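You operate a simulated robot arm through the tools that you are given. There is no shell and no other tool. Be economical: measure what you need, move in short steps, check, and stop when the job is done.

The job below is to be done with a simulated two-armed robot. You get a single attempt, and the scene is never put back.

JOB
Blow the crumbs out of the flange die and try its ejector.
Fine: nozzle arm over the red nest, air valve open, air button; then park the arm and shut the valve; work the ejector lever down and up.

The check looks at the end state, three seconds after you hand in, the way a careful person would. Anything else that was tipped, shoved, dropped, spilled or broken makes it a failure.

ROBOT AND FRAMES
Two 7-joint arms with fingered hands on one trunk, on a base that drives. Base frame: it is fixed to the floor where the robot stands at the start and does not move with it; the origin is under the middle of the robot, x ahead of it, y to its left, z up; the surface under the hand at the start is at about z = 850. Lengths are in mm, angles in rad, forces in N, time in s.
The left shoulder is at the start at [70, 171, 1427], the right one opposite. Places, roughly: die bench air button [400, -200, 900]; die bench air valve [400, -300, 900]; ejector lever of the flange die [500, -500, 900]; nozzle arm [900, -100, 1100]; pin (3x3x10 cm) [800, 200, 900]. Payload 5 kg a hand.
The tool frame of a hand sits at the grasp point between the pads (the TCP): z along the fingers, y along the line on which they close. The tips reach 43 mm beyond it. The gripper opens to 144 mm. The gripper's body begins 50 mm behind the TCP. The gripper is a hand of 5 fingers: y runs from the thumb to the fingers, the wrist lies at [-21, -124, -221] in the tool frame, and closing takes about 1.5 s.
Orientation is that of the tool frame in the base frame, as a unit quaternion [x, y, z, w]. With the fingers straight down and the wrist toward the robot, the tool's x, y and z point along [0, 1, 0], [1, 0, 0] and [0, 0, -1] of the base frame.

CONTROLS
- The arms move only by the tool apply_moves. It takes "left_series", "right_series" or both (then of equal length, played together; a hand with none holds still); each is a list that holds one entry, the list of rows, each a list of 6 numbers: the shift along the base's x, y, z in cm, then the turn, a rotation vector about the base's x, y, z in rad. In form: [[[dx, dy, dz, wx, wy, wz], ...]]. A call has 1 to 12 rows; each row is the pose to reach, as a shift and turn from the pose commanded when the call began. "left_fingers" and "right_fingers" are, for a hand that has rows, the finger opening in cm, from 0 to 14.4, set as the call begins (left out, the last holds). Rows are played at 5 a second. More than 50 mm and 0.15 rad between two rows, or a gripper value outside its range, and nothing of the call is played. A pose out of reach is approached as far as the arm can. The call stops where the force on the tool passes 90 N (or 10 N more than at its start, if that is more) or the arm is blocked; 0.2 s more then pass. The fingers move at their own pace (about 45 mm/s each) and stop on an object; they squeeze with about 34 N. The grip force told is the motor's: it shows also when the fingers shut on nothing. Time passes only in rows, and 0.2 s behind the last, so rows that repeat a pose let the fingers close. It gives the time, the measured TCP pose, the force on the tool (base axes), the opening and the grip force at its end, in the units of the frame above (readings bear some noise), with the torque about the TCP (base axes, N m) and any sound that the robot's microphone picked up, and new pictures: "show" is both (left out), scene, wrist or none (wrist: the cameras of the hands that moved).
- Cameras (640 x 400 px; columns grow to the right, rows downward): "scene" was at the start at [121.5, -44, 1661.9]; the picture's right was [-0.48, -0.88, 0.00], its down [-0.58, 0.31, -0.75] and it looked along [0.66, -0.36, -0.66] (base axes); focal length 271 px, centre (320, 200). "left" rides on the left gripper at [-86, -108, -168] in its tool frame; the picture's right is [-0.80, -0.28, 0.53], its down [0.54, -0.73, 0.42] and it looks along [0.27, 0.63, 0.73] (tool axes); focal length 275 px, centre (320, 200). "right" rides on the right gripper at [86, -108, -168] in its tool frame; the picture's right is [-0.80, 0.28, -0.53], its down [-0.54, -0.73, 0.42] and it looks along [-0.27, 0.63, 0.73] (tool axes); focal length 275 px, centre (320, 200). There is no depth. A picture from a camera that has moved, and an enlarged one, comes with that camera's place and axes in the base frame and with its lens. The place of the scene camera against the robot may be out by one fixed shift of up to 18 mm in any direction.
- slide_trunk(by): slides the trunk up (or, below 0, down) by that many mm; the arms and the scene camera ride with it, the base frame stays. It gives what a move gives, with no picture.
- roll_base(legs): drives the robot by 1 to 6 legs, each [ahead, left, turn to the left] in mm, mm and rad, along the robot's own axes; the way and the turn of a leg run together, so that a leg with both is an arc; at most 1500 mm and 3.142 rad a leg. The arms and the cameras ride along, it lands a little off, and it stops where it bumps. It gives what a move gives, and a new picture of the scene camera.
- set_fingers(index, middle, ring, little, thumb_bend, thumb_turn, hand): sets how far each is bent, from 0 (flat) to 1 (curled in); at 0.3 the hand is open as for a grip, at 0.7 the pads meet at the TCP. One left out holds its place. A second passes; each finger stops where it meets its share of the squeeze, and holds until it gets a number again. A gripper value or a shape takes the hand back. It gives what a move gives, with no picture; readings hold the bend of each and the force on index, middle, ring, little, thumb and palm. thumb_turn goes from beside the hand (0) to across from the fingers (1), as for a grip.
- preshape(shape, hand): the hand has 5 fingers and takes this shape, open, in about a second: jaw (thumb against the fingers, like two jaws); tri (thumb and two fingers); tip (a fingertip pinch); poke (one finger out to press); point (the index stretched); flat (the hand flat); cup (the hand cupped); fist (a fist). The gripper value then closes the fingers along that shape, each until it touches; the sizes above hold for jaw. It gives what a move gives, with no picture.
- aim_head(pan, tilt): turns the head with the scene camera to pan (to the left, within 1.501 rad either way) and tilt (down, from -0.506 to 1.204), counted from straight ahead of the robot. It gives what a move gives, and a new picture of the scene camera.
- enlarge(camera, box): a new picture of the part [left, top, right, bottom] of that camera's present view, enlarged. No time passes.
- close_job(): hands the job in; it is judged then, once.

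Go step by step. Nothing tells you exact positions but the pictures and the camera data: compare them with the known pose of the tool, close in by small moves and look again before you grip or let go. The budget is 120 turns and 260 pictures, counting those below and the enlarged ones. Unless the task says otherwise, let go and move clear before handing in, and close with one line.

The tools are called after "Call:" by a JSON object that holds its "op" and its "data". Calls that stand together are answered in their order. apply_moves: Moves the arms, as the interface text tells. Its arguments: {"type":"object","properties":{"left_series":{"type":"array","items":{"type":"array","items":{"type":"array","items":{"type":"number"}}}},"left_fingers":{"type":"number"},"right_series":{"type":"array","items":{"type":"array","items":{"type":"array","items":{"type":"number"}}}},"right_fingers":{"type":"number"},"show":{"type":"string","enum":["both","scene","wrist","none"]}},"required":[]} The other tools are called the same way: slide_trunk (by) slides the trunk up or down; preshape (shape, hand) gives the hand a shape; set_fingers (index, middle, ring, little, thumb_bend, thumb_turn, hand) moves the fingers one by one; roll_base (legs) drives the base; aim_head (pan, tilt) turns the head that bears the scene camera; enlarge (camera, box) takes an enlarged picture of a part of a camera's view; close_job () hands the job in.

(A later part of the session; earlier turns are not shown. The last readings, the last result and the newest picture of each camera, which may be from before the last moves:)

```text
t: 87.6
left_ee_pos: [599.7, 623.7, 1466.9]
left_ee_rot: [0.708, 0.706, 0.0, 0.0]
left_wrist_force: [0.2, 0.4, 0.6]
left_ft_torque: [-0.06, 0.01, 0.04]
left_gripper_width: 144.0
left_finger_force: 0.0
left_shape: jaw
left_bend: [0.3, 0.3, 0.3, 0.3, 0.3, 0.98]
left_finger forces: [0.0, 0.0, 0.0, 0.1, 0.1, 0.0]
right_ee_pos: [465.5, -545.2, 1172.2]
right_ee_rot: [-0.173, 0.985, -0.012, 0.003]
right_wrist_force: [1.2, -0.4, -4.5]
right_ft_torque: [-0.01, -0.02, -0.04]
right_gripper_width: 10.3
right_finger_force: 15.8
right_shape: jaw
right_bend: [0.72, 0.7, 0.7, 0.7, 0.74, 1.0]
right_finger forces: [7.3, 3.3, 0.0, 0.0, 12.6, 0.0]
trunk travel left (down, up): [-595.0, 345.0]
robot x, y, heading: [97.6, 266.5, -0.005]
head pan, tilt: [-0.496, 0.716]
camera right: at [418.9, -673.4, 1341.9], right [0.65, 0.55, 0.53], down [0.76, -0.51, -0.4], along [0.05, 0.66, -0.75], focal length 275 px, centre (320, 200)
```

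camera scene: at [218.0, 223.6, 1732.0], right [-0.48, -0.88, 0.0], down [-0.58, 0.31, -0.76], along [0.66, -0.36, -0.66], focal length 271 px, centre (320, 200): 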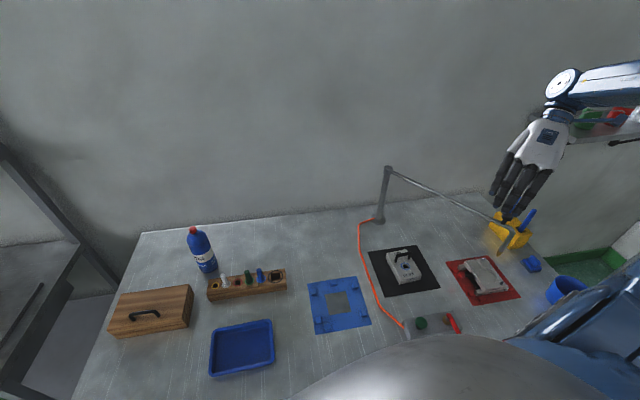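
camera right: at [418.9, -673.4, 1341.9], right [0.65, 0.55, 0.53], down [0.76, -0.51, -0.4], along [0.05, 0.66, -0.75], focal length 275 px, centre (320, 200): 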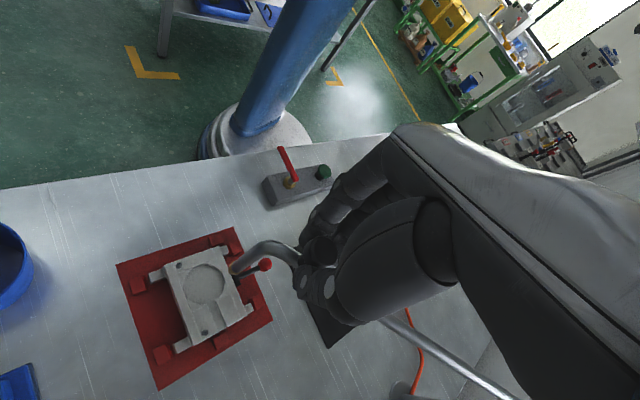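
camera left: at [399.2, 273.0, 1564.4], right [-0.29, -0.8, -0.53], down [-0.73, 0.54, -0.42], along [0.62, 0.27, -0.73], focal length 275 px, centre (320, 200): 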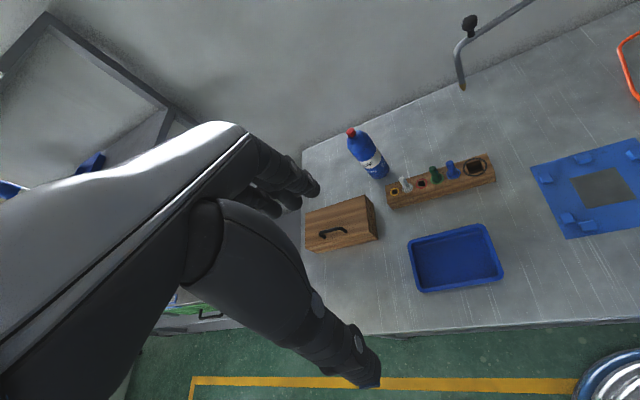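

Gripped. I swing it back along the arc, 48° first.

Call:
{"op": "apply_moves", "data": {"right_series": [[[-0.77, 2.82, 0, 0, 0, -0.07], [-1.33, 5.68, 0, 0, 0, -0.14], [-1.7, 8.58, 0, 0, 0, -0.209], [-1.86, 11.5, 0, 0, 0, -0.279], [-1.82, 14.42, 0, 0, 0, -0.349], [-1.58, 17.33, 0, 0, 0, -0.419], [-1.13, 20.22, 0, 0, 0, -0.489], [-0.48, 23.06, 0, 0, 0, -0.558], [0.36, 25.86, 0, 0, 0, -0.628], [1.4, 28.59, 0, 0, 0, -0.698], [2.62, 31.24, 0, 0, 0, -0.768], [4.03, 33.8, 0, 0, 0, -0.838]]], "show": "scene"}}

```text
t: 90.2
left_ee_pos: [603.2, 623.4, 1467.8]
left_ee_rot: [0.708, 0.706, 0.0, -0.001]
left_wrist_force: [-0.3, 0.5, -0.1]
left_ft_torque: [0.01, 0.03, -0.04]
left_gripper_width: 143.7
left_finger_force: 0.1
left_shape: jaw
left_bend: [0.3, 0.3, 0.3, 0.3, 0.3, 0.98]
left_finger forces: [0.0, 0.0, 0.0, 0.0, 0.0, 0.0]
right_ee_pos: [505.7, -207.0, 1171.3]
right_ee_rot: [0.244, 0.97, -0.012, -0.004]
right_wrist_force: [-7.9, 5.5, -39.5]
right_ft_torque: [-0.03, 0.22, 0.1]
right_gripper_width: 10.2
right_finger_force: 34.0
right_shape: jaw
right_bend: [0.72, 0.7, 0.7, 0.7, 0.75, 1.0]
right_finger forces: [24.4, 9.4, 0.0, 0.0, 29.6, 0.0]
trunk travel left (down, up): [-595.0, 345.0]
robot x, y, heading: [100.5, 263.9, -0.005]
head pan, tilt: [-0.496, 0.716]
camera scene: at [221.6, 221.8, 1731.4], right [-0.48, -0.88, 0.0], down [-0.58, 0.31, -0.75], along [0.66, -0.36, -0.66], focal length 271 px, centre (320, 200)
```

scene: 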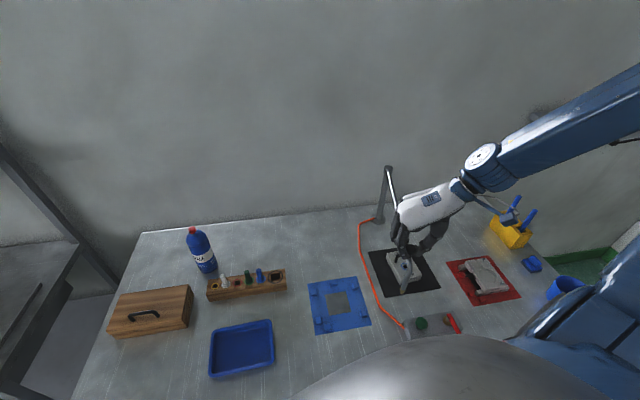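

On track. I continue 48° more, a little lower to relieve the upward pull.

Call:
{"op": "apply_moves", "data": {"right_series": [[[1.59, 2.46, -0.3, 0, 0, -0.07], [3.36, 4.79, -0.3, 0, 0, -0.14], [5.27, 7.0, -0.3, 0, 0, -0.209], [7.34, 9.07, -0.3, 0, 0, -0.279], [9.55, 10.98, -0.3, 0, 0, -0.349], [11.88, 12.75, -0.3, 0, 0, -0.419], [14.34, 14.34, -0.3, 0, 0, -0.489], [16.89, 15.75, -0.3, 0, 0, -0.558], [19.55, 16.99, -0.3, 0, 0, -0.628], [22.27, 18.04, -0.3, 0, 0, -0.698], [25.07, 18.89, -0.3, 0, 0, -0.75], [27.92, 19.55, -0.3, 0, 0, -0.8]]], "show": "scene"}}

```text
t: 92.8
left_ee_pos: [602.6, 623.0, 1467.8]
left_ee_rot: [0.708, 0.706, -0.001, -0.001]
left_wrist_force: [1.3, -0.2, -1.0]
left_ft_torque: [-0.01, 0.04, -0.01]
left_gripper_width: 143.8
left_finger_force: 0.1
left_shape: jaw
left_bend: [0.3, 0.3, 0.3, 0.3, 0.3, 0.98]
left_finger forces: [0.0, 0.0, 0.0, 0.1, 0.0, 0.0]
right_ee_pos: [785.5, -12.4, 1168.9]
right_ee_rot: [0.602, 0.799, -0.011, -0.008]
right_wrist_force: [0.7, -3.2, -4.3]
right_ft_torque: [-0.04, 0.08, -0.15]
right_gripper_width: 12.2
right_finger_force: 34.5
right_shape: jaw
right_bend: [0.72, 0.7, 0.7, 0.7, 0.76, 1.0]
right_finger forces: [17.9, 8.8, 0.0, 0.1, 23.6, 0.1]
trunk travel left (down, up): [-595.0, 345.0]
robot x, y, heading: [96.1, 266.6, -0.001]
head pan, tilt: [-0.496, 0.716]
camera scene: at [221.0, 223.3, 1731.9], right [-0.48, -0.88, 0.0], down [-0.58, 0.31, -0.75], along [0.66, -0.36, -0.66], focal length 271 px, centre (320, 200)
```

scene: 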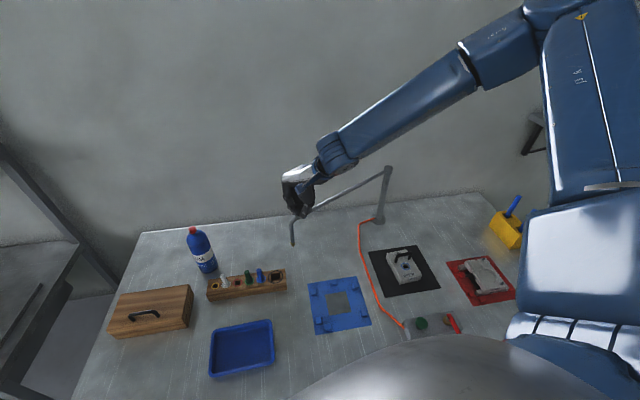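

Last 17°, back to where the knob was at the start, (908, -6).

Call:
{"op": "apply_moves", "data": {"right_series": [[[1.4, 0.25, 0, 0, 0, 0], [2.77, 0.43, 0, 0, 0, 0], [4.2, 0.6, 0, 0, 0, 0], [5.68, 0.69, 0, 0, 0, 0], [7.1, 0.74, 0, 0, 0, 0], [8.59, 0.74, 0, 0, 0, 0], [9.8, 0.7, 0, 0, 0, 0], [10.8, 0.65, 0, 0, 0, 0], [12.2, 0.5, 0, 0, 0, 0], [12.2, 0.5, 0, 0, 0, 0]]], "show": "both"}}

Call:
{"op": "enlarge", "data": {"camera": "scene", "box": [220, 140, 420, 260]}}

```text
t: 95.0
left_ee_pos: [597.2, 619.8, 1468.2]
left_ee_rot: [0.708, 0.706, 0.001, 0.0]
left_wrist_force: [0.0, 0.8, 0.6]
left_ft_torque: [-0.01, 0.01, 0.0]
left_gripper_width: 143.8
left_finger_force: 0.1
left_shape: jaw
left_bend: [0.3, 0.3, 0.3, 0.3, 0.3, 0.98]
left_finger forces: [0.0, 0.0, 0.0, 0.0, 0.1, 0.0]
right_ee_pos: [904.1, -8.1, 1167.5]
right_ee_rot: [0.602, 0.799, -0.011, -0.008]
right_wrist_force: [-19.8, -20.7, -13.4]
right_ft_torque: [-0.3, 0.27, -0.49]
right_gripper_width: 11.7
right_finger_force: 33.9
right_shape: jaw
right_bend: [0.72, 0.7, 0.7, 0.7, 0.76, 1.0]
right_finger forces: [17.6, 19.7, 0.1, 0.0, 30.3, 0.1]
trunk travel left (down, up): [-595.0, 345.0]
robot x, y, heading: [96.4, 264.9, -0.005]
head pan, tilt: [-0.496, 0.716]
camera scene: at [217.2, 218.5, 1731.7], right [-0.48, -0.88, 0.0], down [-0.58, 0.32, -0.75], along [0.66, -0.36, -0.66], focal length 271 px, centre (320, 200)
camera right: at [779.5, 45.4, 1338.1], right [0.51, -0.68, 0.53], down [-0.56, -0.72, -0.4], along [0.66, -0.09, -0.75], focal length 275 px, centre (320, 200)
```

scene: 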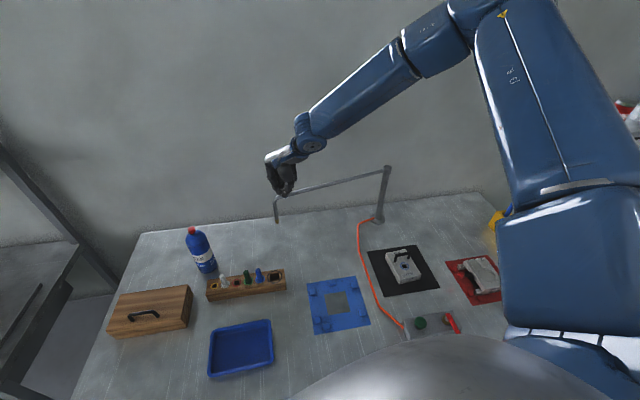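
right: 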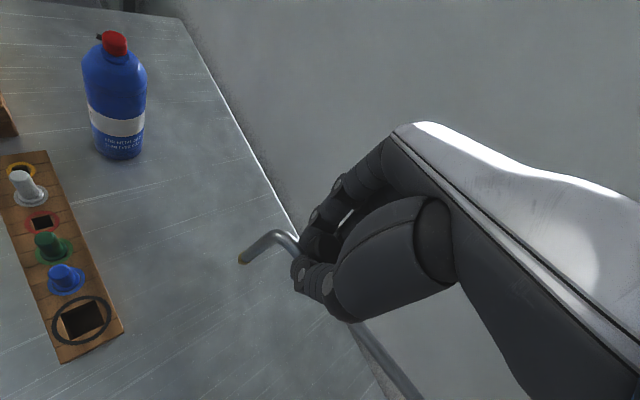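

```text
3.20 times, centred on (320, 200) of scene
camera zoom: at [217.2, 218.5, 1731.7], right [-0.48, -0.88, 0.0], down [-0.58, 0.32, -0.75], along [0.66, -0.36, -0.66], focal length 869 px, centre (320, 200)
```

zoom: 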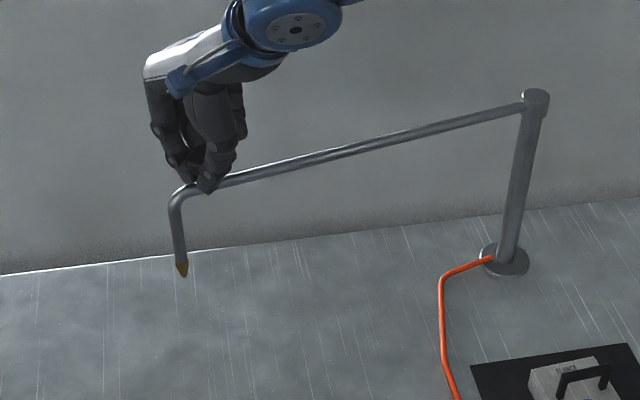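

The nozzle is back at its original place (the tip shows at the same pixel, and it meets resistance as at a stop). I release and lift straight off.

Call:
{"op": "apply_moves", "data": {"right_series": [[[-0.1, 0, 0, 0, 0, 0], [-0.1, 0, 0, 0, 0, 0], [-0.1, 0, 0, 0, 0, 0], [-0.1, 0, 0, 0, 0, 0], [-0.1, 0, 0, 0, 0, 0], [-0.1, 0, 0, 0, 0, 0], [-0.1, 0, 0, 0, 0, 0], [-0.1, 0, 3, 0, 0, 0], [-0.1, 0, 7, 0, 0, 0], [-0.3, 0, 11, 0, 0, 0], [-4, -1, 13, 0, 0, 0], [-8, -3, 15, 0, 0, 0]]], "right_fingers": 14, "show": "scene"}}

Call:
{"op": "enlarge", "data": {"camera": "scene", "box": [220, 140, 420, 260]}}

```text
t: 97.6
left_ee_pos: [595.1, 622.4, 1469.3]
left_ee_rot: [0.708, 0.706, 0.002, 0.0]
left_wrist_force: [-1.2, -0.1, 0.7]
left_ft_torque: [0.05, -0.1, -0.01]
left_gripper_width: 143.9
left_finger_force: 0.1
left_shape: jaw
left_bend: [0.3, 0.3, 0.3, 0.3, 0.3, 0.98]
left_finger forces: [0.0, 0.0, 0.0, 0.1, 0.0, 0.0]
right_ee_pos: [820.4, -37.5, 1321.9]
right_ee_rot: [0.601, 0.799, -0.009, -0.007]
right_wrist_force: [-0.8, -0.3, 0.8]
right_ft_torque: [-0.02, -0.07, -0.01]
right_gripper_width: 140.1
right_finger_force: 0.0
right_shape: jaw
right_bend: [0.31, 0.3, 0.3, 0.3, 0.3, 0.98]
right_finger forces: [0.1, 0.0, 0.0, 0.0, 0.0, 0.0]
trunk travel left (down, up): [-595.0, 345.0]
robot x, y, heading: [96.7, 269.8, -0.004]
head pan, tilt: [-0.496, 0.716]
camera scene: at [213.6, 220.2, 1732.3], right [-0.48, -0.88, 0.0], down [-0.57, 0.31, -0.76], along [0.67, -0.36, -0.65], focal length 271 px, centre (320, 200)
```

scene: 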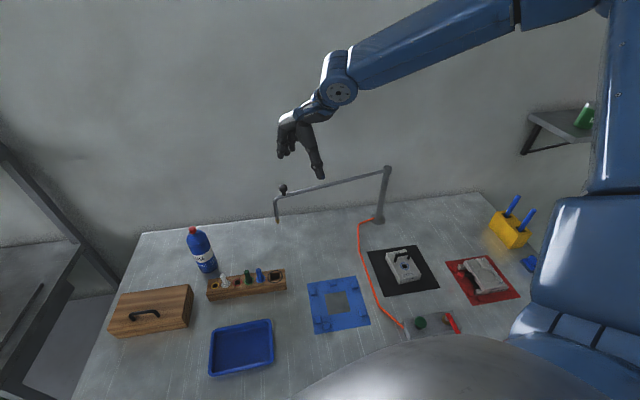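

```text
3.20 times, centred on (320, 200) of scene
camera zoom: at [213.6, 220.2, 1732.3], right [-0.48, -0.88, 0.0], down [-0.57, 0.31, -0.76], along [0.67, -0.36, -0.65], focal length 869 px, centre (320, 200)
```

zoom: 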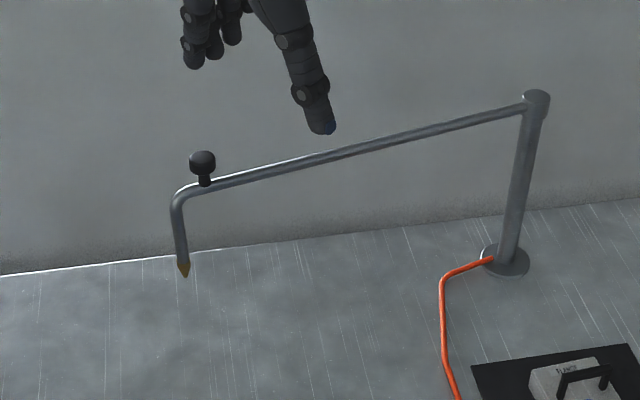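

The arm is parked and the knob stands free. Now back to the valve: first transit to (400, -330) at height, then make the pinch stick.

Call:
{"op": "apply_moves", "data": {"right_series": [[[-3.5, -2.4, 0.2, 0, 0, -0.02], [-7, -4.9, 0.2, 0, 0, -0.04], [-10.5, -7.3, 0.2, 0, 0, -0.06], [-14, -9.8, 0.2, 0, 0, -0.08], [-17.5, -12.2, 0.2, 0, 0, -0.1], [-21, -14.7, 0.2, 0, 0, -0.12], [-24.5, -17.1, 0, 0, 0, -0.14], [-28, -19.6, 0, 0, 0, -0.16], [-31.5, -22, 0, 0, 0, -0.18], [-35, -24.5, 0, 0, 0, -0.2], [-38.5, -27, 0, 0, 0, -0.22], [-42, -29.3, 0, 0, 0, -0.24]]], "show": "none"}}

Call:
{"op": "preshape", "data": {"hand": "right", "shape": "tip"}}

Call:
{"op": "apply_moves", "data": {"right_series": [[[-0.5, 0, -4.5, 0, 0, 0], [-1, 0.1, -9, 0, 0, -0.05], [-1.5, 0.3, -13.5, 0, 0, -0.1], [-2, 0.6, -18, 0, 0, -0.15], [-2.7, 1.4, -22, 0, 0, -0.2], [-3.7, 2.6, -26, 0, 0, -0.25], [-5, 4.4, -29, 0, 0, -0.25], [-6.5, 6.2, -31, 0, 0, -0.25], [-7.5, 8, -31, 0, 0, -0.25], [-7.5, 8, -31, 0, 0, -0.25]]], "right_fingers": 0, "show": "both"}}

```text
t: 100.2
left_ee_pos: [594.9, 623.8, 1468.3]
left_ee_rot: [0.708, 0.706, 0.002, 0.0]
left_wrist_force: [-0.9, 0.3, 0.1]
left_ft_torque: [0.0, -0.08, 0.02]
left_gripper_width: 143.8
left_finger_force: 0.1
left_shape: jaw
left_bend: [0.3, 0.3, 0.3, 0.3, 0.3, 0.98]
left_finger forces: [0.0, 0.0, 0.1, 0.0, 0.0, 0.0]
right_ee_pos: [402.7, -328.2, 1320.0]
right_ee_rot: [0.693, 0.721, -0.008, -0.008]
right_wrist_force: [-0.8, -0.8, -0.6]
right_ft_torque: [-0.03, -0.03, 0.0]
right_gripper_width: 139.8
right_finger_force: 0.0
right_shape: jaw
right_bend: [0.31, 0.3, 0.3, 0.3, 0.3, 0.98]
right_finger forces: [0.0, 0.1, 0.0, 0.0, 0.0, 0.0]
trunk travel left (down, up): [-595.0, 345.0]
robot x, y, heading: [98.7, 264.9, -0.004]
head pan, tilt: [-0.496, 0.716]
```

```text
t: 101.1
left_ee_pos: [601.6, 624.1, 1467.2]
left_ee_rot: [0.709, 0.706, 0.001, 0.0]
left_wrist_force: [0.2, 0.3, -0.3]
left_ft_torque: [-0.01, 0.04, 0.0]
left_gripper_width: 143.8
left_finger_force: 0.1
left_shape: jaw
left_bend: [0.3, 0.3, 0.3, 0.3, 0.3, 0.98]
left_finger forces: [0.0, 0.0, 0.0, 0.0, 0.0, 0.0]
right_ee_pos: [405.8, -327.6, 1320.5]
right_ee_rot: [0.693, 0.721, -0.01, -0.009]
right_wrist_force: [0.0, -0.4, 0.5]
right_ft_torque: [-0.01, 0.05, -0.04]
right_gripper_width: 143.4
right_finger_force: 0.0
right_shape: tip
right_bend: [0.3, 0.98, 0.99, 0.99, 0.3, 0.98]
right_finger forces: [0.0, 0.0, 0.0, 0.0, 0.0, 0.0]
trunk travel left (down, up): [-595.0, 345.0]
robot x, y, heading: [97.8, 267.5, -0.0]
head pan, tilt: [-0.496, 0.716]
```

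```text
t: 103.3
left_ee_pos: [599.7, 623.1, 1467.2]
left_ee_rot: [0.708, 0.706, 0.0, -0.001]
left_wrist_force: [0.0, -0.6, -0.1]
left_ft_torque: [0.0, -0.05, -0.02]
left_gripper_width: 143.8
left_finger_force: 0.1
left_shape: jaw
left_bend: [0.3, 0.3, 0.3, 0.3, 0.3, 0.98]
left_finger forces: [0.0, 0.0, 0.0, 0.0, 0.0, 0.0]
right_ee_pos: [329.6, -249.0, 1010.1]
right_ee_rot: [0.778, 0.629, -0.009, -0.009]
right_wrist_force: [0.3, 0.2, -0.2]
right_ft_torque: [-0.01, 0.01, 0.0]
right_gripper_width: 0.0
right_finger_force: 33.4
right_shape: tip
right_bend: [0.7, 1.0, 1.0, 1.0, 0.6, 1.0]
right_finger forces: [0.0, 0.0, 0.0, 0.0, 0.1, 0.1]
trunk travel left (down, up): [-595.0, 345.0]
robot x, y, heading: [100.6, 266.0, -0.0]
head pan, tilt: [-0.496, 0.716]
camera scene: at [218.6, 222.5, 1731.9], right [-0.48, -0.88, 0.0], down [-0.58, 0.31, -0.75], along [0.66, -0.36, -0.66], focal length 271 px, centre (320, 200)
camera right: at [244.7, -142.3, 1179.8], right [0.13, -0.84, 0.53], down [-0.83, -0.38, -0.4], along [0.54, -0.39, -0.75], focal length 275 px, centre (320, 200)
```

scene: 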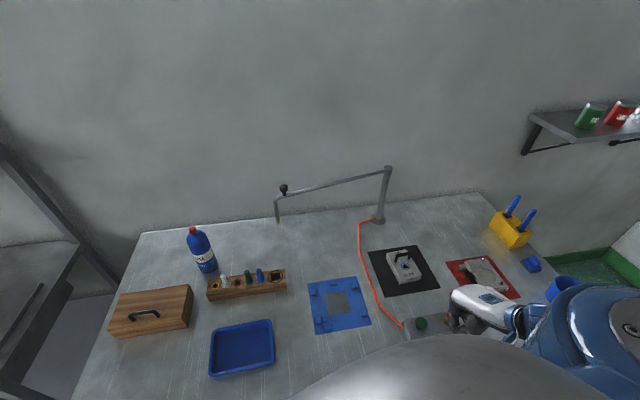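
right: 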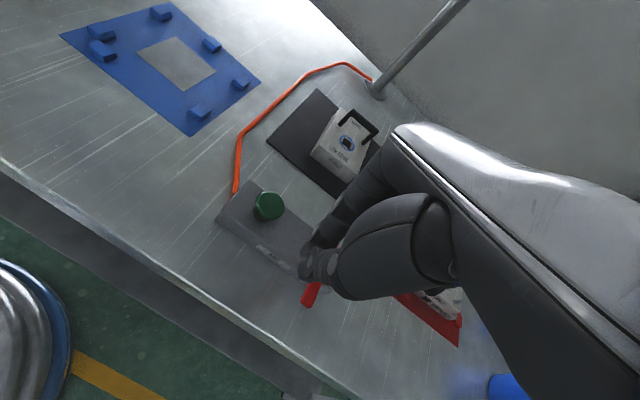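

The stick is on the far side of the handle. I shift slightly outward and lower to z 916.

Call:
{"op": "apply_moves", "data": {"right_series": [[[-1.1, 0.3, 0, 0, 0, 0], [-1.1, 0.3, -3, 0, 0, 0], [-1.1, 0.3, -6, 0, 0, 0], [-1.1, 0.3, -8, 0, 0, 0], [-1.1, 0.3, -9.4, 0, 0, 0], [-1.1, 0.3, -9.4, 0, 0, 0]]], "show": "wrist"}}

Call:
{"op": "enlarge", "data": {"camera": "right", "box": [200, 180, 400, 330]}}

```text
t: 104.7
left_ee_pos: [599.6, 622.4, 1469.2]
left_ee_rot: [0.709, 0.705, 0.001, 0.0]
left_wrist_force: [0.2, 0.0, -1.0]
left_ft_torque: [-0.02, -0.01, -0.02]
left_gripper_width: 143.6
left_finger_force: 0.0
left_shape: jaw
left_bend: [0.3, 0.3, 0.3, 0.3, 0.3, 0.98]
left_finger forces: [0.1, 0.0, 0.0, 0.0, 0.0, 0.0]
right_ee_pos: [319.0, -244.5, 915.3]
right_ee_rot: [0.777, 0.63, -0.008, -0.011]
right_wrist_force: [0.3, 0.1, 0.5]
right_ft_torque: [0.05, 0.0, -0.01]
right_gripper_width: 0.0
right_finger_force: 34.1
right_shape: tip
right_bend: [0.7, 1.0, 1.0, 1.0, 0.6, 1.0]
right_finger forces: [0.0, 0.0, 0.1, 0.0, 0.0, 0.0]
trunk travel left (down, up): [-595.0, 345.0]
robot x, y, heading: [96.1, 266.9, -0.001]
head pan, tilt: [-0.496, 0.716]
camera right: at [234.6, -138.8, 1085.0], right [0.13, -0.84, 0.53], down [-0.83, -0.38, -0.4], along [0.54, -0.39, -0.75], focal length 275 px, centre (320, 200)
```

right: 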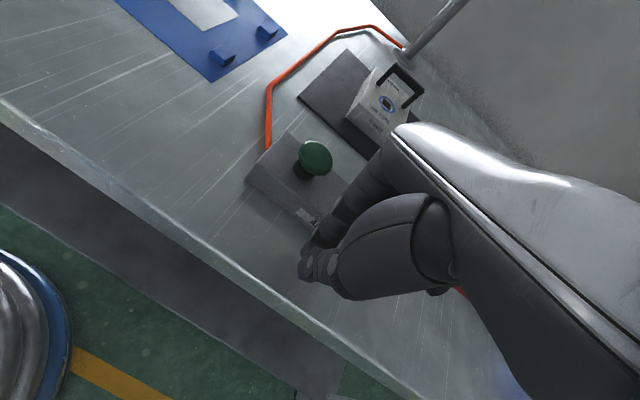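

```text
2.67 times, centred on (300, 255) of right
camera zoom: at [234.6, -138.8, 1085.0], right [0.13, -0.84, 0.53], down [-0.83, -0.38, -0.4], along [0.54, -0.39, -0.75], focal length 734 px, centre (373, 53)
```

zoom: 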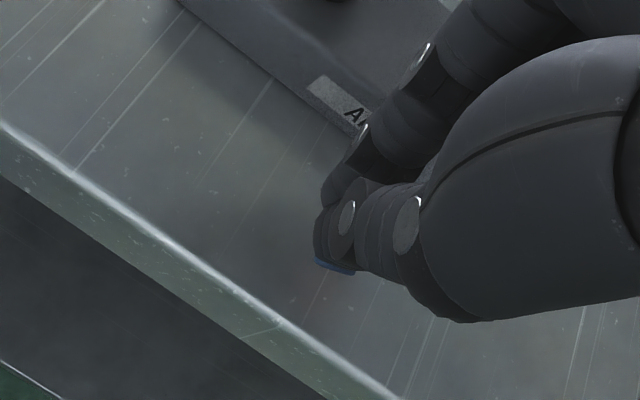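

Clear on all sides. I push the handle back along the arc to about 235° first.

Call:
{"op": "apply_moves", "data": {"right_series": [[[-0.3, -1.75, 0, 0, 0, 0], [-0.6, -2.5, 0, 0, 0, 0], [-0.9, -3.2, 0, 0, 0, 0], [-1.2, -4.0, 0, 0, 0, 0], [-1.4, -4.9, 0, 0, 0, 0], [-1.45, -5.8, 0, 0, 0, 0], [-1.4, -6.7, 0, 0, 0, 0], [-1.25, -7.6, 0, 0, 0, 0], [-1.0, -8.45, 0, 0, 0, 0], [-0.6, -9.2, 0, 0, 0, 0], [-0.13, -10, 0, 0, 0, 0]]], "show": "wrist"}}

Call:
{"op": "enlarge", "data": {"camera": "scene", "box": [390, 270, 510, 350]}}

```text
t: 107.1
left_ee_pos: [599.9, 623.2, 1469.2]
left_ee_rot: [0.708, 0.706, 0.0, -0.001]
left_wrist_force: [-0.7, 0.2, 0.0]
left_ft_torque: [0.0, 0.01, 0.0]
left_gripper_width: 144.0
left_finger_force: 0.0
left_shape: jaw
left_bend: [0.3, 0.3, 0.3, 0.3, 0.3, 0.98]
left_finger forces: [0.0, 0.1, 0.0, 0.0, 0.0, 0.0]
right_ee_pos: [317.5, -345.3, 917.2]
right_ee_rot: [0.778, 0.629, -0.008, -0.01]
right_wrist_force: [-0.7, 0.0, -0.1]
right_ft_torque: [0.02, 0.0, 0.01]
right_gripper_width: 0.1
right_finger_force: 34.5
right_shape: tip
right_bend: [0.7, 1.0, 1.0, 1.0, 0.6, 1.0]
right_finger forces: [0.8, 0.0, 0.1, 0.0, 0.0, 0.0]
trunk travel left (down, up): [-595.0, 345.0]
robot x, y, heading: [94.7, 270.7, -0.002]
head pan, tilt: [-0.496, 0.716]
camera right: at [234.1, -238.6, 1087.2], right [0.13, -0.84, 0.53], down [-0.83, -0.38, -0.4], along [0.54, -0.39, -0.75], focal length 275 px, centre (320, 200)
```

right: 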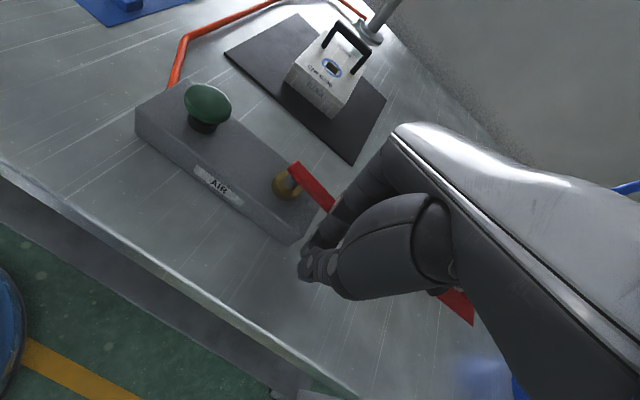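

```text
5.00 times, centred on (450, 310) of scene
camera zoom: at [218.7, 222.6, 1731.9], right [-0.48, -0.88, 0.0], down [-0.58, 0.31, -0.75], along [0.66, -0.36, -0.66], focal length 1357 px, centre (-330, -350)
```

zoom: 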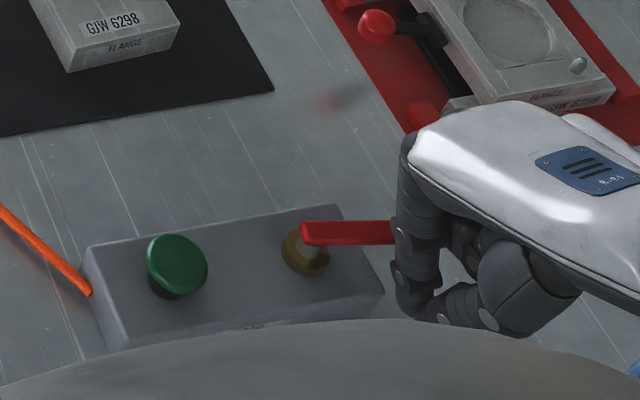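

The handle follows and is nearly shut. I push on to its stop.

Call:
{"op": "apply_moves", "data": {"right_series": [[[0.4, -0.5, 0, 0, 0, 0], [0.8, -0.9, 0, 0, 0, 0], [1.3, -1.3, 0, 0, 0, 0], [1.8, -1.6, 0, 0, 0, 0], [2.2, -1.8, 0, 0, 0, 0], [2.6, -1.9, 0, 0, 0, 0]]], "show": "none"}}

Call:
{"op": "enlarge", "data": {"camera": "scene", "box": [390, 270, 510, 350]}}

```text
t: 108.5
left_ee_pos: [593.7, 627.8, 1469.3]
left_ee_rot: [0.709, 0.705, 0.0, 0.003]
left_wrist_force: [-0.2, 0.1, 0.5]
left_ft_torque: [-0.03, 0.03, 0.0]
left_gripper_width: 143.7
left_finger_force: 0.1
left_shape: jaw
left_bend: [0.3, 0.3, 0.3, 0.3, 0.3, 0.98]
left_finger forces: [0.0, 0.0, 0.0, 0.0, 0.0, 0.0]
right_ee_pos: [333.5, -359.7, 917.2]
right_ee_rot: [0.777, 0.629, -0.011, -0.01]
right_wrist_force: [-50.1, 27.2, 8.1]
right_ft_torque: [0.05, -0.2, 0.72]
right_gripper_width: 0.1
right_finger_force: 34.1
right_shape: tip
right_bend: [0.7, 1.0, 1.0, 1.0, 0.58, 1.0]
right_finger forces: [54.5, 0.0, 0.1, 0.0, 0.1, 0.0]
trunk travel left (down, up): [-595.0, 345.0]
robot x, y, heading: [96.7, 267.9, -0.003]
head pan, tilt: [-0.496, 0.716]
```

```text
5.00 times, centred on (450, 310) of scene
camera zoom: at [210.6, 228.0, 1732.7], right [-0.48, -0.88, 0.0], down [-0.57, 0.31, -0.76], along [0.67, -0.36, -0.65], focal length 1357 px, centre (-330, -350)
```

zoom: 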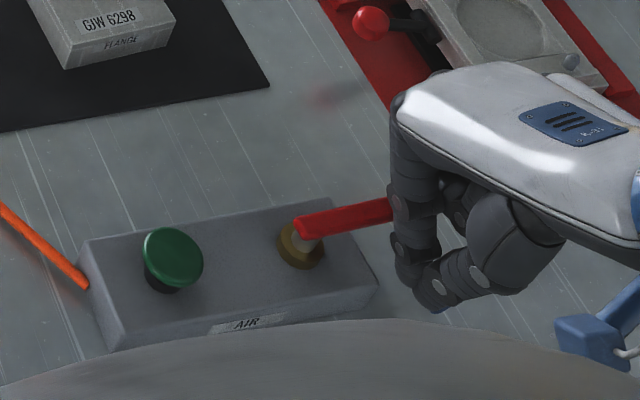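

The valve is shut against its stop. I back off, lift, and go above the ejector's red ball, estimated at (463, -470, 904).

Call:
{"op": "apply_moves", "data": {"right_series": [[[-1.8, 0.8, 0, 0, 0, 0], [-1.8, 0.8, 4, 0, 0, 0], [-1.8, 0.8, 8, 0, 0, 0], [1, -2, 9, 0, 0, 0.02], [4, -5, 9, 0, 0, 0.05], [7, -8, 9, 0, 0, 0.1], [10, -10, 9, 0, 0, 0.15], [12.8, -11.2, 9, 0, 0, 0.2], [12.8, -11.2, 9, 0, 0, 0.2]]], "show": "both"}}

Call:
{"op": "enlarge", "data": {"camera": "scene", "box": [420, 230, 540, 320]}}

```text
t: 110.5
left_ee_pos: [597.4, 623.2, 1467.5]
left_ee_rot: [0.709, 0.705, 0.0, -0.001]
left_wrist_force: [-1.2, 0.8, -0.7]
left_ft_torque: [-0.02, -0.05, 0.01]
left_gripper_width: 143.7
left_finger_force: 0.1
left_shape: jaw
left_bend: [0.3, 0.3, 0.3, 0.3, 0.3, 0.98]
left_finger forces: [0.0, 0.1, 0.1, 0.0, 0.1, 0.1]
right_ee_pos: [471.4, -475.8, 1007.4]
right_ee_rot: [0.71, 0.704, -0.01, -0.008]
right_wrist_force: [-0.6, 0.4, 0.2]
right_ft_torque: [0.0, -0.01, 0.01]
right_gripper_width: 0.0
right_finger_force: 34.3
right_shape: tip
right_bend: [0.7, 1.0, 1.0, 1.0, 0.59, 1.0]
right_finger forces: [0.0, 0.0, 0.0, 0.0, 0.0, 0.0]
trunk travel left (down, up): [-595.0, 345.0]
robot x, y, heading: [98.4, 266.3, 0.001]
head pan, tilt: [-0.496, 0.716]
camera scene: at [217.3, 223.2, 1732.1], right [-0.48, -0.88, 0.0], down [-0.58, 0.31, -0.76], along [0.66, -0.36, -0.66], focal length 271 px, centre (320, 200)
camera right: at [366.5, -389.0, 1176.8], right [0.29, -0.8, 0.53], down [-0.74, -0.54, -0.4], along [0.61, -0.27, -0.75], focal length 275 px, centre (320, 200)
```

scene: 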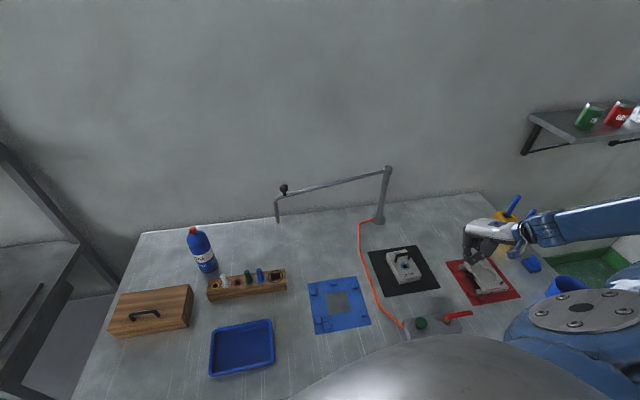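
right: 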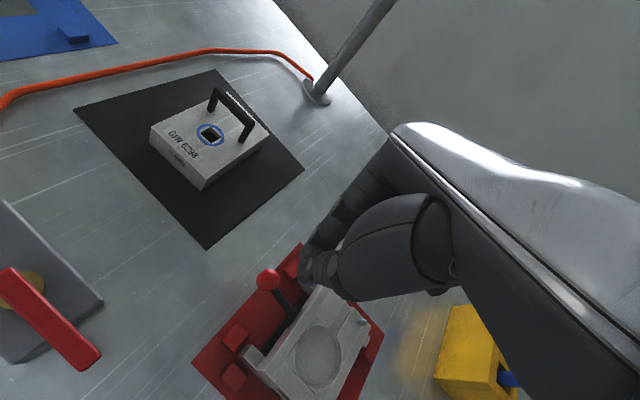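

```text
4.44 times, centred on (480, 275) of scene
camera zoom: at [217.3, 223.2, 1732.1], right [-0.48, -0.88, 0.0], down [-0.58, 0.31, -0.76], along [0.66, -0.36, -0.66], focal length 1206 px, centre (-391, -133)
```

zoom: 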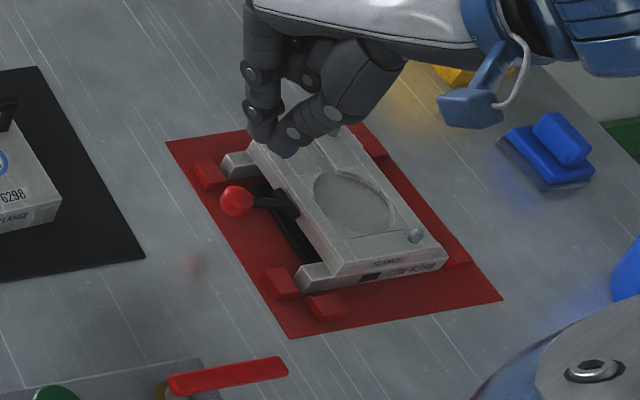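

The ball is at about (463, -466). I align over it and press down in small steps.

Call:
{"op": "apply_moves", "data": {"right_series": [[[-0.9, 1.0, 0, 0, 0, 0], [-0.9, 1.0, -3, 0, 0, 0], [-0.9, 1.0, -5, 0, 0, 0], [-0.9, 1.0, -6, 0, 0, 0], [-0.9, 1.0, -6.8, 0, 0, 0], [-0.9, 1.0, -7.4, 0, 0, 0]]], "show": "wrist"}}

Call:
{"op": "enlarge", "data": {"camera": "scene", "box": [420, 230, 540, 320]}}

```text
t: 111.9
left_ee_pos: [599.6, 623.0, 1467.3]
left_ee_rot: [0.709, 0.706, 0.0, -0.001]
left_wrist_force: [0.0, 0.0, 0.3]
left_ft_torque: [0.0, -0.03, -0.01]
left_gripper_width: 143.5
left_finger_force: 0.1
left_shape: jaw
left_bend: [0.3, 0.3, 0.3, 0.3, 0.3, 0.98]
left_finger forces: [0.1, 0.0, 0.1, 0.0, 0.0, 0.1]
right_ee_pos: [464.4, -466.6, 931.2]
right_ee_rot: [0.711, 0.703, -0.008, -0.01]
right_wrist_force: [-0.3, 0.7, -0.1]
right_ft_torque: [0.04, -0.02, 0.03]
right_gripper_width: 0.0
right_finger_force: 34.4
right_shape: tip
right_bend: [0.7, 1.0, 1.0, 1.0, 0.59, 1.0]
right_finger forces: [0.0, 0.0, 0.0, 0.1, 0.0, 0.0]
trunk travel left (down, up): [-595.0, 345.0]
robot x, y, heading: [98.0, 264.6, -0.005]
head pan, tilt: [-0.496, 0.716]
camera right: at [359.8, -380.2, 1101.1], right [0.29, -0.8, 0.53], down [-0.74, -0.54, -0.4], along [0.6, -0.27, -0.75], focal length 275 px, centre (320, 200)
```

right: 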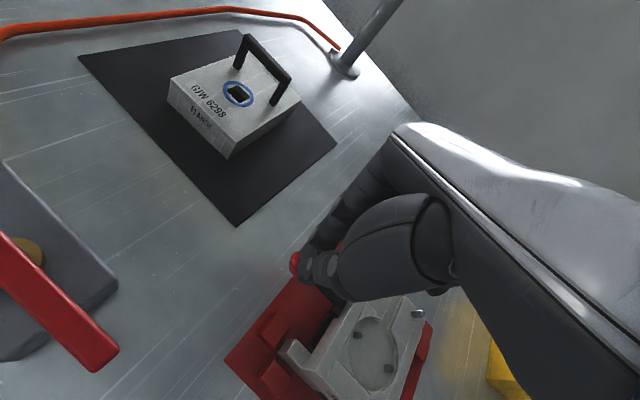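

```text
4.44 times, centred on (480, 275) of scene
camera zoom: at [218.7, 222.0, 1731.9], right [-0.48, -0.88, 0.0], down [-0.58, 0.31, -0.75], along [0.66, -0.36, -0.66], focal length 1206 px, centre (-391, -133)
```

zoom: 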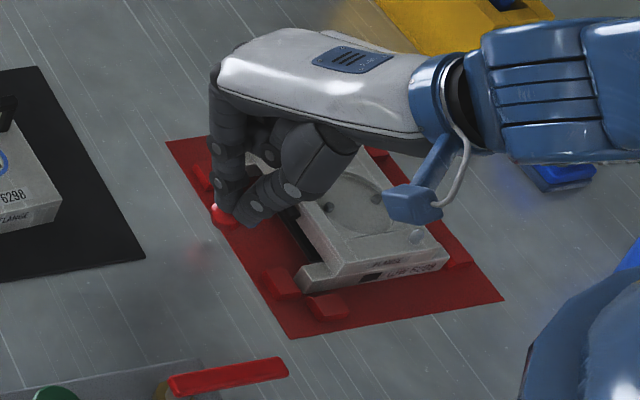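

The ball seems to have gone down a little already. I press further, slowly.

Call:
{"op": "apply_moves", "data": {"right_series": [[[0, 0, -0.5, 0, 0, 0], [0, 0, -1, 0, 0, 0], [0, 0, -1.5, 0, 0, 0], [0, 0, -2, 0, 0, 0], [0, 0, -2, 0, 0, 0]]], "show": "wrist"}}

Call:
{"op": "enlarge", "data": {"camera": "scene", "box": [430, 240, 510, 300]}}

Call:
{"op": "enlarge", "data": {"camera": "right", "box": [240, 230, 440, 380]}}

```text
t: 113.1
left_ee_pos: [598.8, 624.8, 1467.5]
left_ee_rot: [0.708, 0.706, -0.001, 0.0]
left_wrist_force: [1.0, -0.6, 0.9]
left_ft_torque: [0.01, 0.01, 0.0]
left_gripper_width: 143.7
left_finger_force: 0.1
left_shape: jaw
left_bend: [0.3, 0.3, 0.3, 0.3, 0.3, 0.98]
left_finger forces: [0.1, 0.1, 0.1, 0.1, 0.1, 0.0]
right_ee_pos: [463.9, -465.6, 911.3]
right_ee_rot: [0.711, 0.703, -0.01, -0.009]
right_wrist_force: [1.8, 4.9, 9.9]
right_ft_torque: [0.16, -0.08, 0.02]
right_gripper_width: 0.0
right_finger_force: 34.1
right_shape: tip
right_bend: [0.7, 1.0, 1.0, 1.0, 0.59, 1.0]
right_finger forces: [0.0, 0.1, 0.0, 0.0, 0.1, 0.1]
trunk travel left (down, up): [-595.0, 345.0]
robot x, y, heading: [100.1, 269.0, -0.003]
head pan, tilt: [-0.496, 0.716]
camera right: at [358.7, -378.0, 1081.5], right [0.29, -0.8, 0.53], down [-0.74, -0.54, -0.4], along [0.61, -0.28, -0.75], focal length 275 px, centre (320, 200)
```

right: 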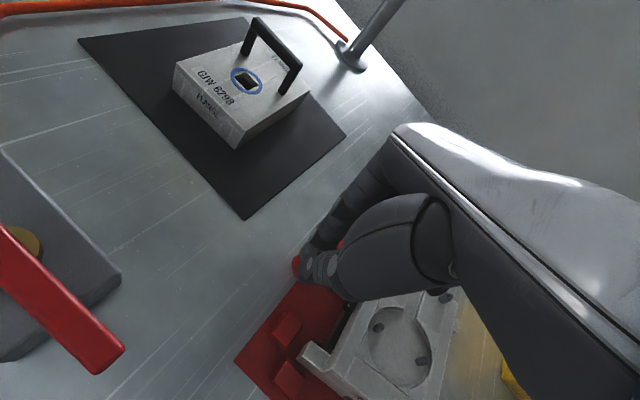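

```text
6.67 times, centred on (470, 270) of scene
camera zoom: at [217.6, 224.1, 1732.1], right [-0.48, -0.88, 0.0], down [-0.58, 0.31, -0.76], along [0.66, -0.36, -0.66], focal length 1810 px, centre (-680, -267)
```

zoom: 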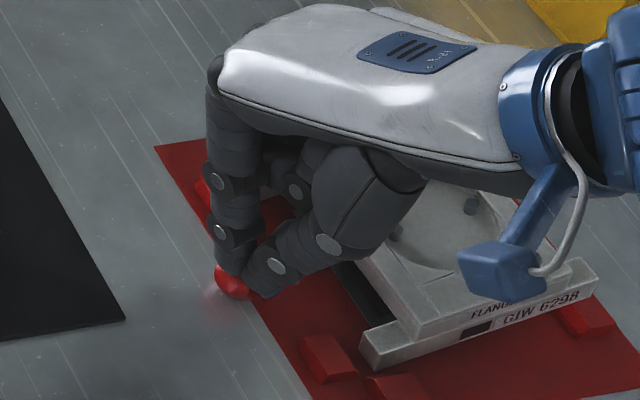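

```text
2.67 times, centred on (340, 305) of right
camera zoom: at [358.7, -378.0, 1081.5], right [0.29, -0.8, 0.53], down [-0.74, -0.54, -0.4], along [0.61, -0.28, -0.75], focal length 734 px, centre (267, -80)
```

zoom: 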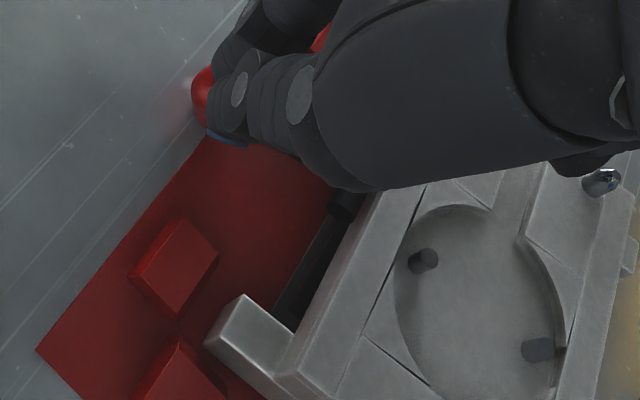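

Two ejector pins have come up in the pocket, so the ejector works. I press on a little to reach the stop.

Call:
{"op": "apply_moves", "data": {"right_series": [[[0, 0, -0.4, 0, 0, 0], [0, 0, -0.8, 0, 0, 0], [0, 0, -1.2, 0, 0, 0], [0, 0, -1.2, 0, 0, 0]]], "show": "none"}}

Call:
{"op": "enlarge", "data": {"camera": "right", "box": [240, 230, 440, 380]}}

```text
t: 114.1
left_ee_pos: [594.9, 631.4, 1467.6]
left_ee_rot: [0.708, 0.706, -0.001, 0.003]
left_wrist_force: [0.5, 0.0, 0.0]
left_ft_torque: [0.0, 0.04, 0.0]
left_gripper_width: 143.8
left_finger_force: 0.2
left_shape: jaw
left_bend: [0.3, 0.3, 0.3, 0.3, 0.3, 0.98]
left_finger forces: [0.0, 0.0, 0.0, 0.1, 0.0, 0.0]
right_ee_pos: [463.8, -463.1, 908.9]
right_ee_rot: [0.712, 0.702, -0.009, -0.003]
right_wrist_force: [-3.5, -6.6, 86.2]
right_ft_torque: [-0.56, 0.16, -0.02]
right_gripper_width: 0.0
right_finger_force: 33.7
right_shape: tip
right_bend: [0.7, 1.0, 1.0, 1.0, 0.59, 1.0]
right_finger forces: [70.8, 0.0, 0.0, 0.1, 74.1, 0.1]
trunk travel left (down, up): [-595.0, 345.0]
robot x, y, heading: [98.1, 266.9, -0.002]
head pan, tilt: [-0.496, 0.716]
```

```text
2.67 times, centred on (340, 305) of right
camera zoom: at [358.0, -374.7, 1077.2], right [0.28, -0.79, 0.54], down [-0.74, -0.54, -0.41], along [0.61, -0.28, -0.74], focal length 734 px, centre (267, -80)
```

zoom: 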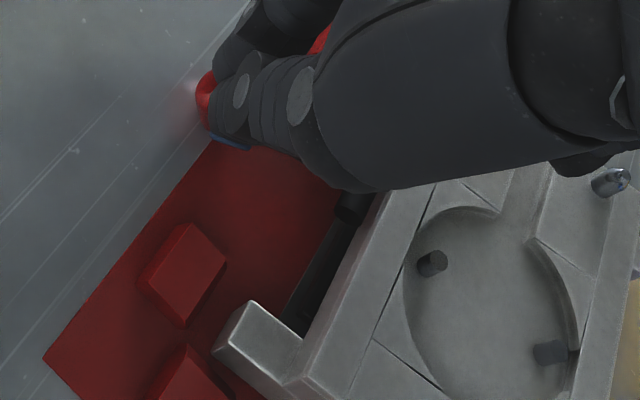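

That's the lower stop. I lift off and see whether the lever springs back.

Call:
{"op": "apply_moves", "data": {"right_series": [[[0, 0, 2, 0, 0, 0], [0, 0, 5, 0, 0, 0], [0, 0, 9, 0, 0, 0], [0.5, 0, 12, 0, 0, 0], [0.5, 0, 12, 0, 0, 0]]], "show": "wrist"}}

Call:
{"op": "enlarge", "data": {"camera": "scene", "box": [430, 240, 530, 310]}}

Call:
{"op": "enlarge", "data": {"camera": "right", "box": [200, 230, 400, 390]}}

```text
t: 115.3
left_ee_pos: [599.8, 621.8, 1469.0]
left_ee_rot: [0.708, 0.706, 0.0, -0.002]
left_wrist_force: [-0.4, -0.3, 0.1]
left_ft_torque: [0.05, -0.04, -0.01]
left_gripper_width: 144.0
left_finger_force: 0.1
left_shape: jaw
left_bend: [0.3, 0.3, 0.3, 0.3, 0.3, 0.98]
left_finger forces: [0.1, 0.0, 0.0, 0.0, 0.0, 0.0]
right_ee_pos: [470.8, -466.6, 1019.7]
right_ee_rot: [0.71, 0.704, -0.009, -0.01]
right_wrist_force: [-0.8, -0.8, -0.6]
right_ft_torque: [0.03, -0.02, 0.03]
right_gripper_width: 0.0
right_finger_force: 34.1
right_shape: tip
right_bend: [0.7, 1.0, 1.0, 1.0, 0.59, 1.0]
right_finger forces: [0.0, 0.0, 0.1, 0.0, 0.0, 0.0]
trunk travel left (down, up): [-595.0, 345.0]
robot x, y, heading: [93.4, 262.0, -0.005]
head pan, tilt: [-0.496, 0.716]
camera right: at [367.9, -380.3, 1190.2], right [0.29, -0.8, 0.53], down [-0.74, -0.54, -0.4], along [0.6, -0.27, -0.75], focal length 275 px, centre (320, 200)
```

right: 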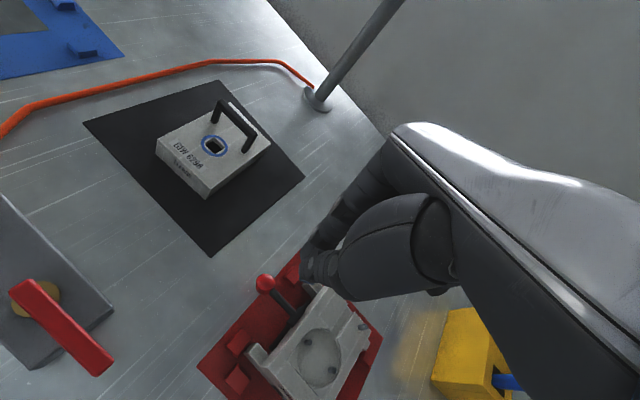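

```text
5.71 times, centred on (480, 275) of scene
camera zoom: at [218.5, 221.0, 1732.0], right [-0.48, -0.88, 0.0], down [-0.58, 0.31, -0.75], along [0.66, -0.36, -0.66], focal length 1551 px, centre (-594, -229)
```

zoom: 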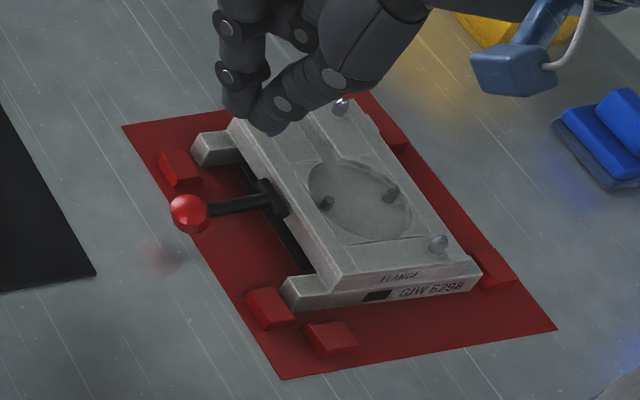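

```text
2.50 times, centred on (300, 310) of right
camera zoom: at [367.9, -380.3, 1190.2], right [0.29, -0.8, 0.53], down [-0.74, -0.54, -0.4], along [0.6, -0.27, -0.75], focal length 688 px, centre (370, -75)
```

zoom: 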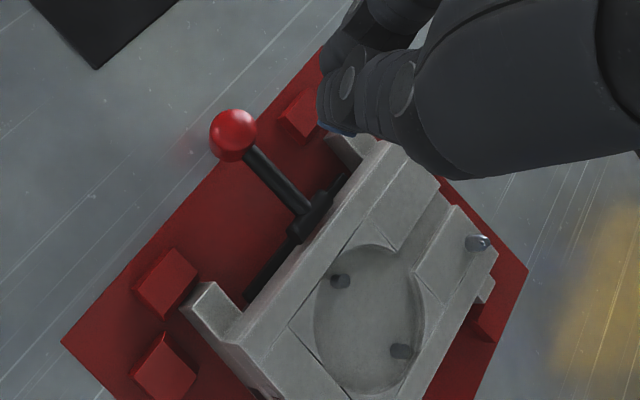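

The lever stays down with the pins up, so I must raise it. I open the pinch to 5.5 cm and come down around the ball, now about (469, -470, 872).

Call:
{"op": "apply_moves", "data": {"right_series": [[[-0.25, -0.35, 0, 0, 0, 0], [-0.25, -0.35, 0, 0, 0, 0], [-0.25, -0.35, 0, 0, 0, 0], [-0.25, -0.35, -3, 0, 0, 0], [-0.25, -0.35, -6, 0, 0, 0], [-0.25, -0.35, -8, 0, 0, 0], [-0.25, -0.35, -8, 0, 0, 0]]], "right_fingers": 5.5, "show": "none"}}

Call:
{"op": "enlarge", "data": {"camera": "right", "box": [220, 190, 420, 350]}}

Call:
{"op": "enlarge", "data": {"camera": "scene", "box": [430, 240, 530, 310]}}

```text
t: 116.9
left_ee_pos: [599.4, 623.5, 1467.1]
left_ee_rot: [0.708, 0.706, 0.001, 0.0]
left_wrist_force: [-0.3, -0.6, -0.1]
left_ft_torque: [-0.03, -0.02, -0.01]
left_gripper_width: 143.7
left_finger_force: 0.0
left_shape: jaw
left_bend: [0.3, 0.3, 0.3, 0.3, 0.3, 0.98]
left_finger forces: [0.0, 0.1, 0.0, 0.1, 0.0, 0.0]
right_ee_pos: [466.2, -469.5, 939.4]
right_ee_rot: [0.71, 0.704, -0.01, -0.008]
right_wrist_force: [0.5, 0.3, -0.1]
right_ft_torque: [-0.02, -0.03, -0.01]
right_gripper_width: 54.7
right_finger_force: 0.1
right_shape: tip
right_bend: [0.73, 0.98, 0.99, 0.99, 0.73, 1.0]
right_finger forces: [0.0, 0.0, 0.1, 0.1, 0.1, 0.0]
trunk travel left (down, up): [-595.0, 345.0]
robot x, y, heading: [96.7, 268.0, -0.005]
head pan, tilt: [-0.496, 0.716]
```

```text
2.50 times, centred on (320, 270) of right
camera zoom: at [363.0, -381.5, 1108.4], right [0.29, -0.8, 0.53], down [-0.74, -0.54, -0.4], along [0.6, -0.27, -0.75], focal length 688 px, centre (320, 25)
```

zoom: 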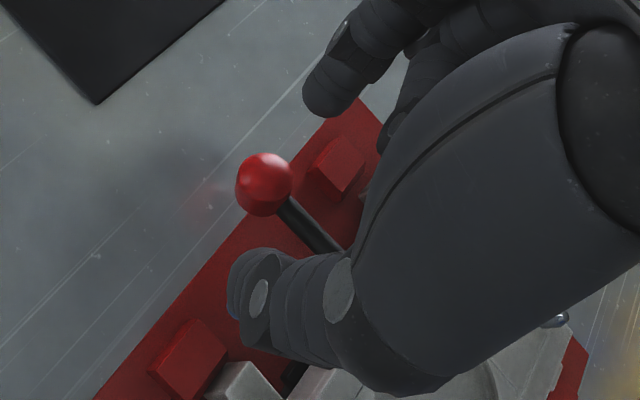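

```text
5.71 times, centred on (480, 275) of scene
camera zoom: at [218.7, 223.5, 1732.0], right [-0.48, -0.88, 0.0], down [-0.58, 0.31, -0.75], along [0.66, -0.36, -0.66], focal length 1551 px, centre (-594, -229)
```

zoom: 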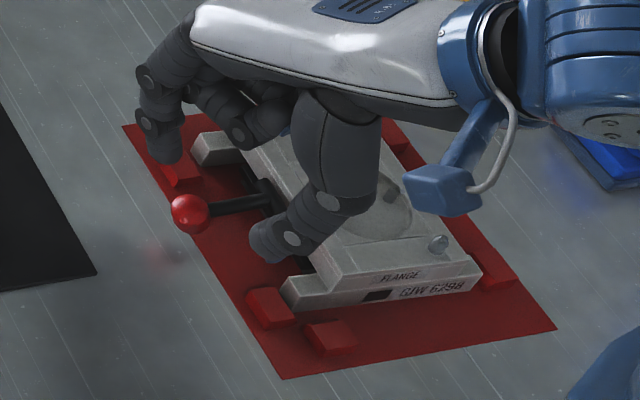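

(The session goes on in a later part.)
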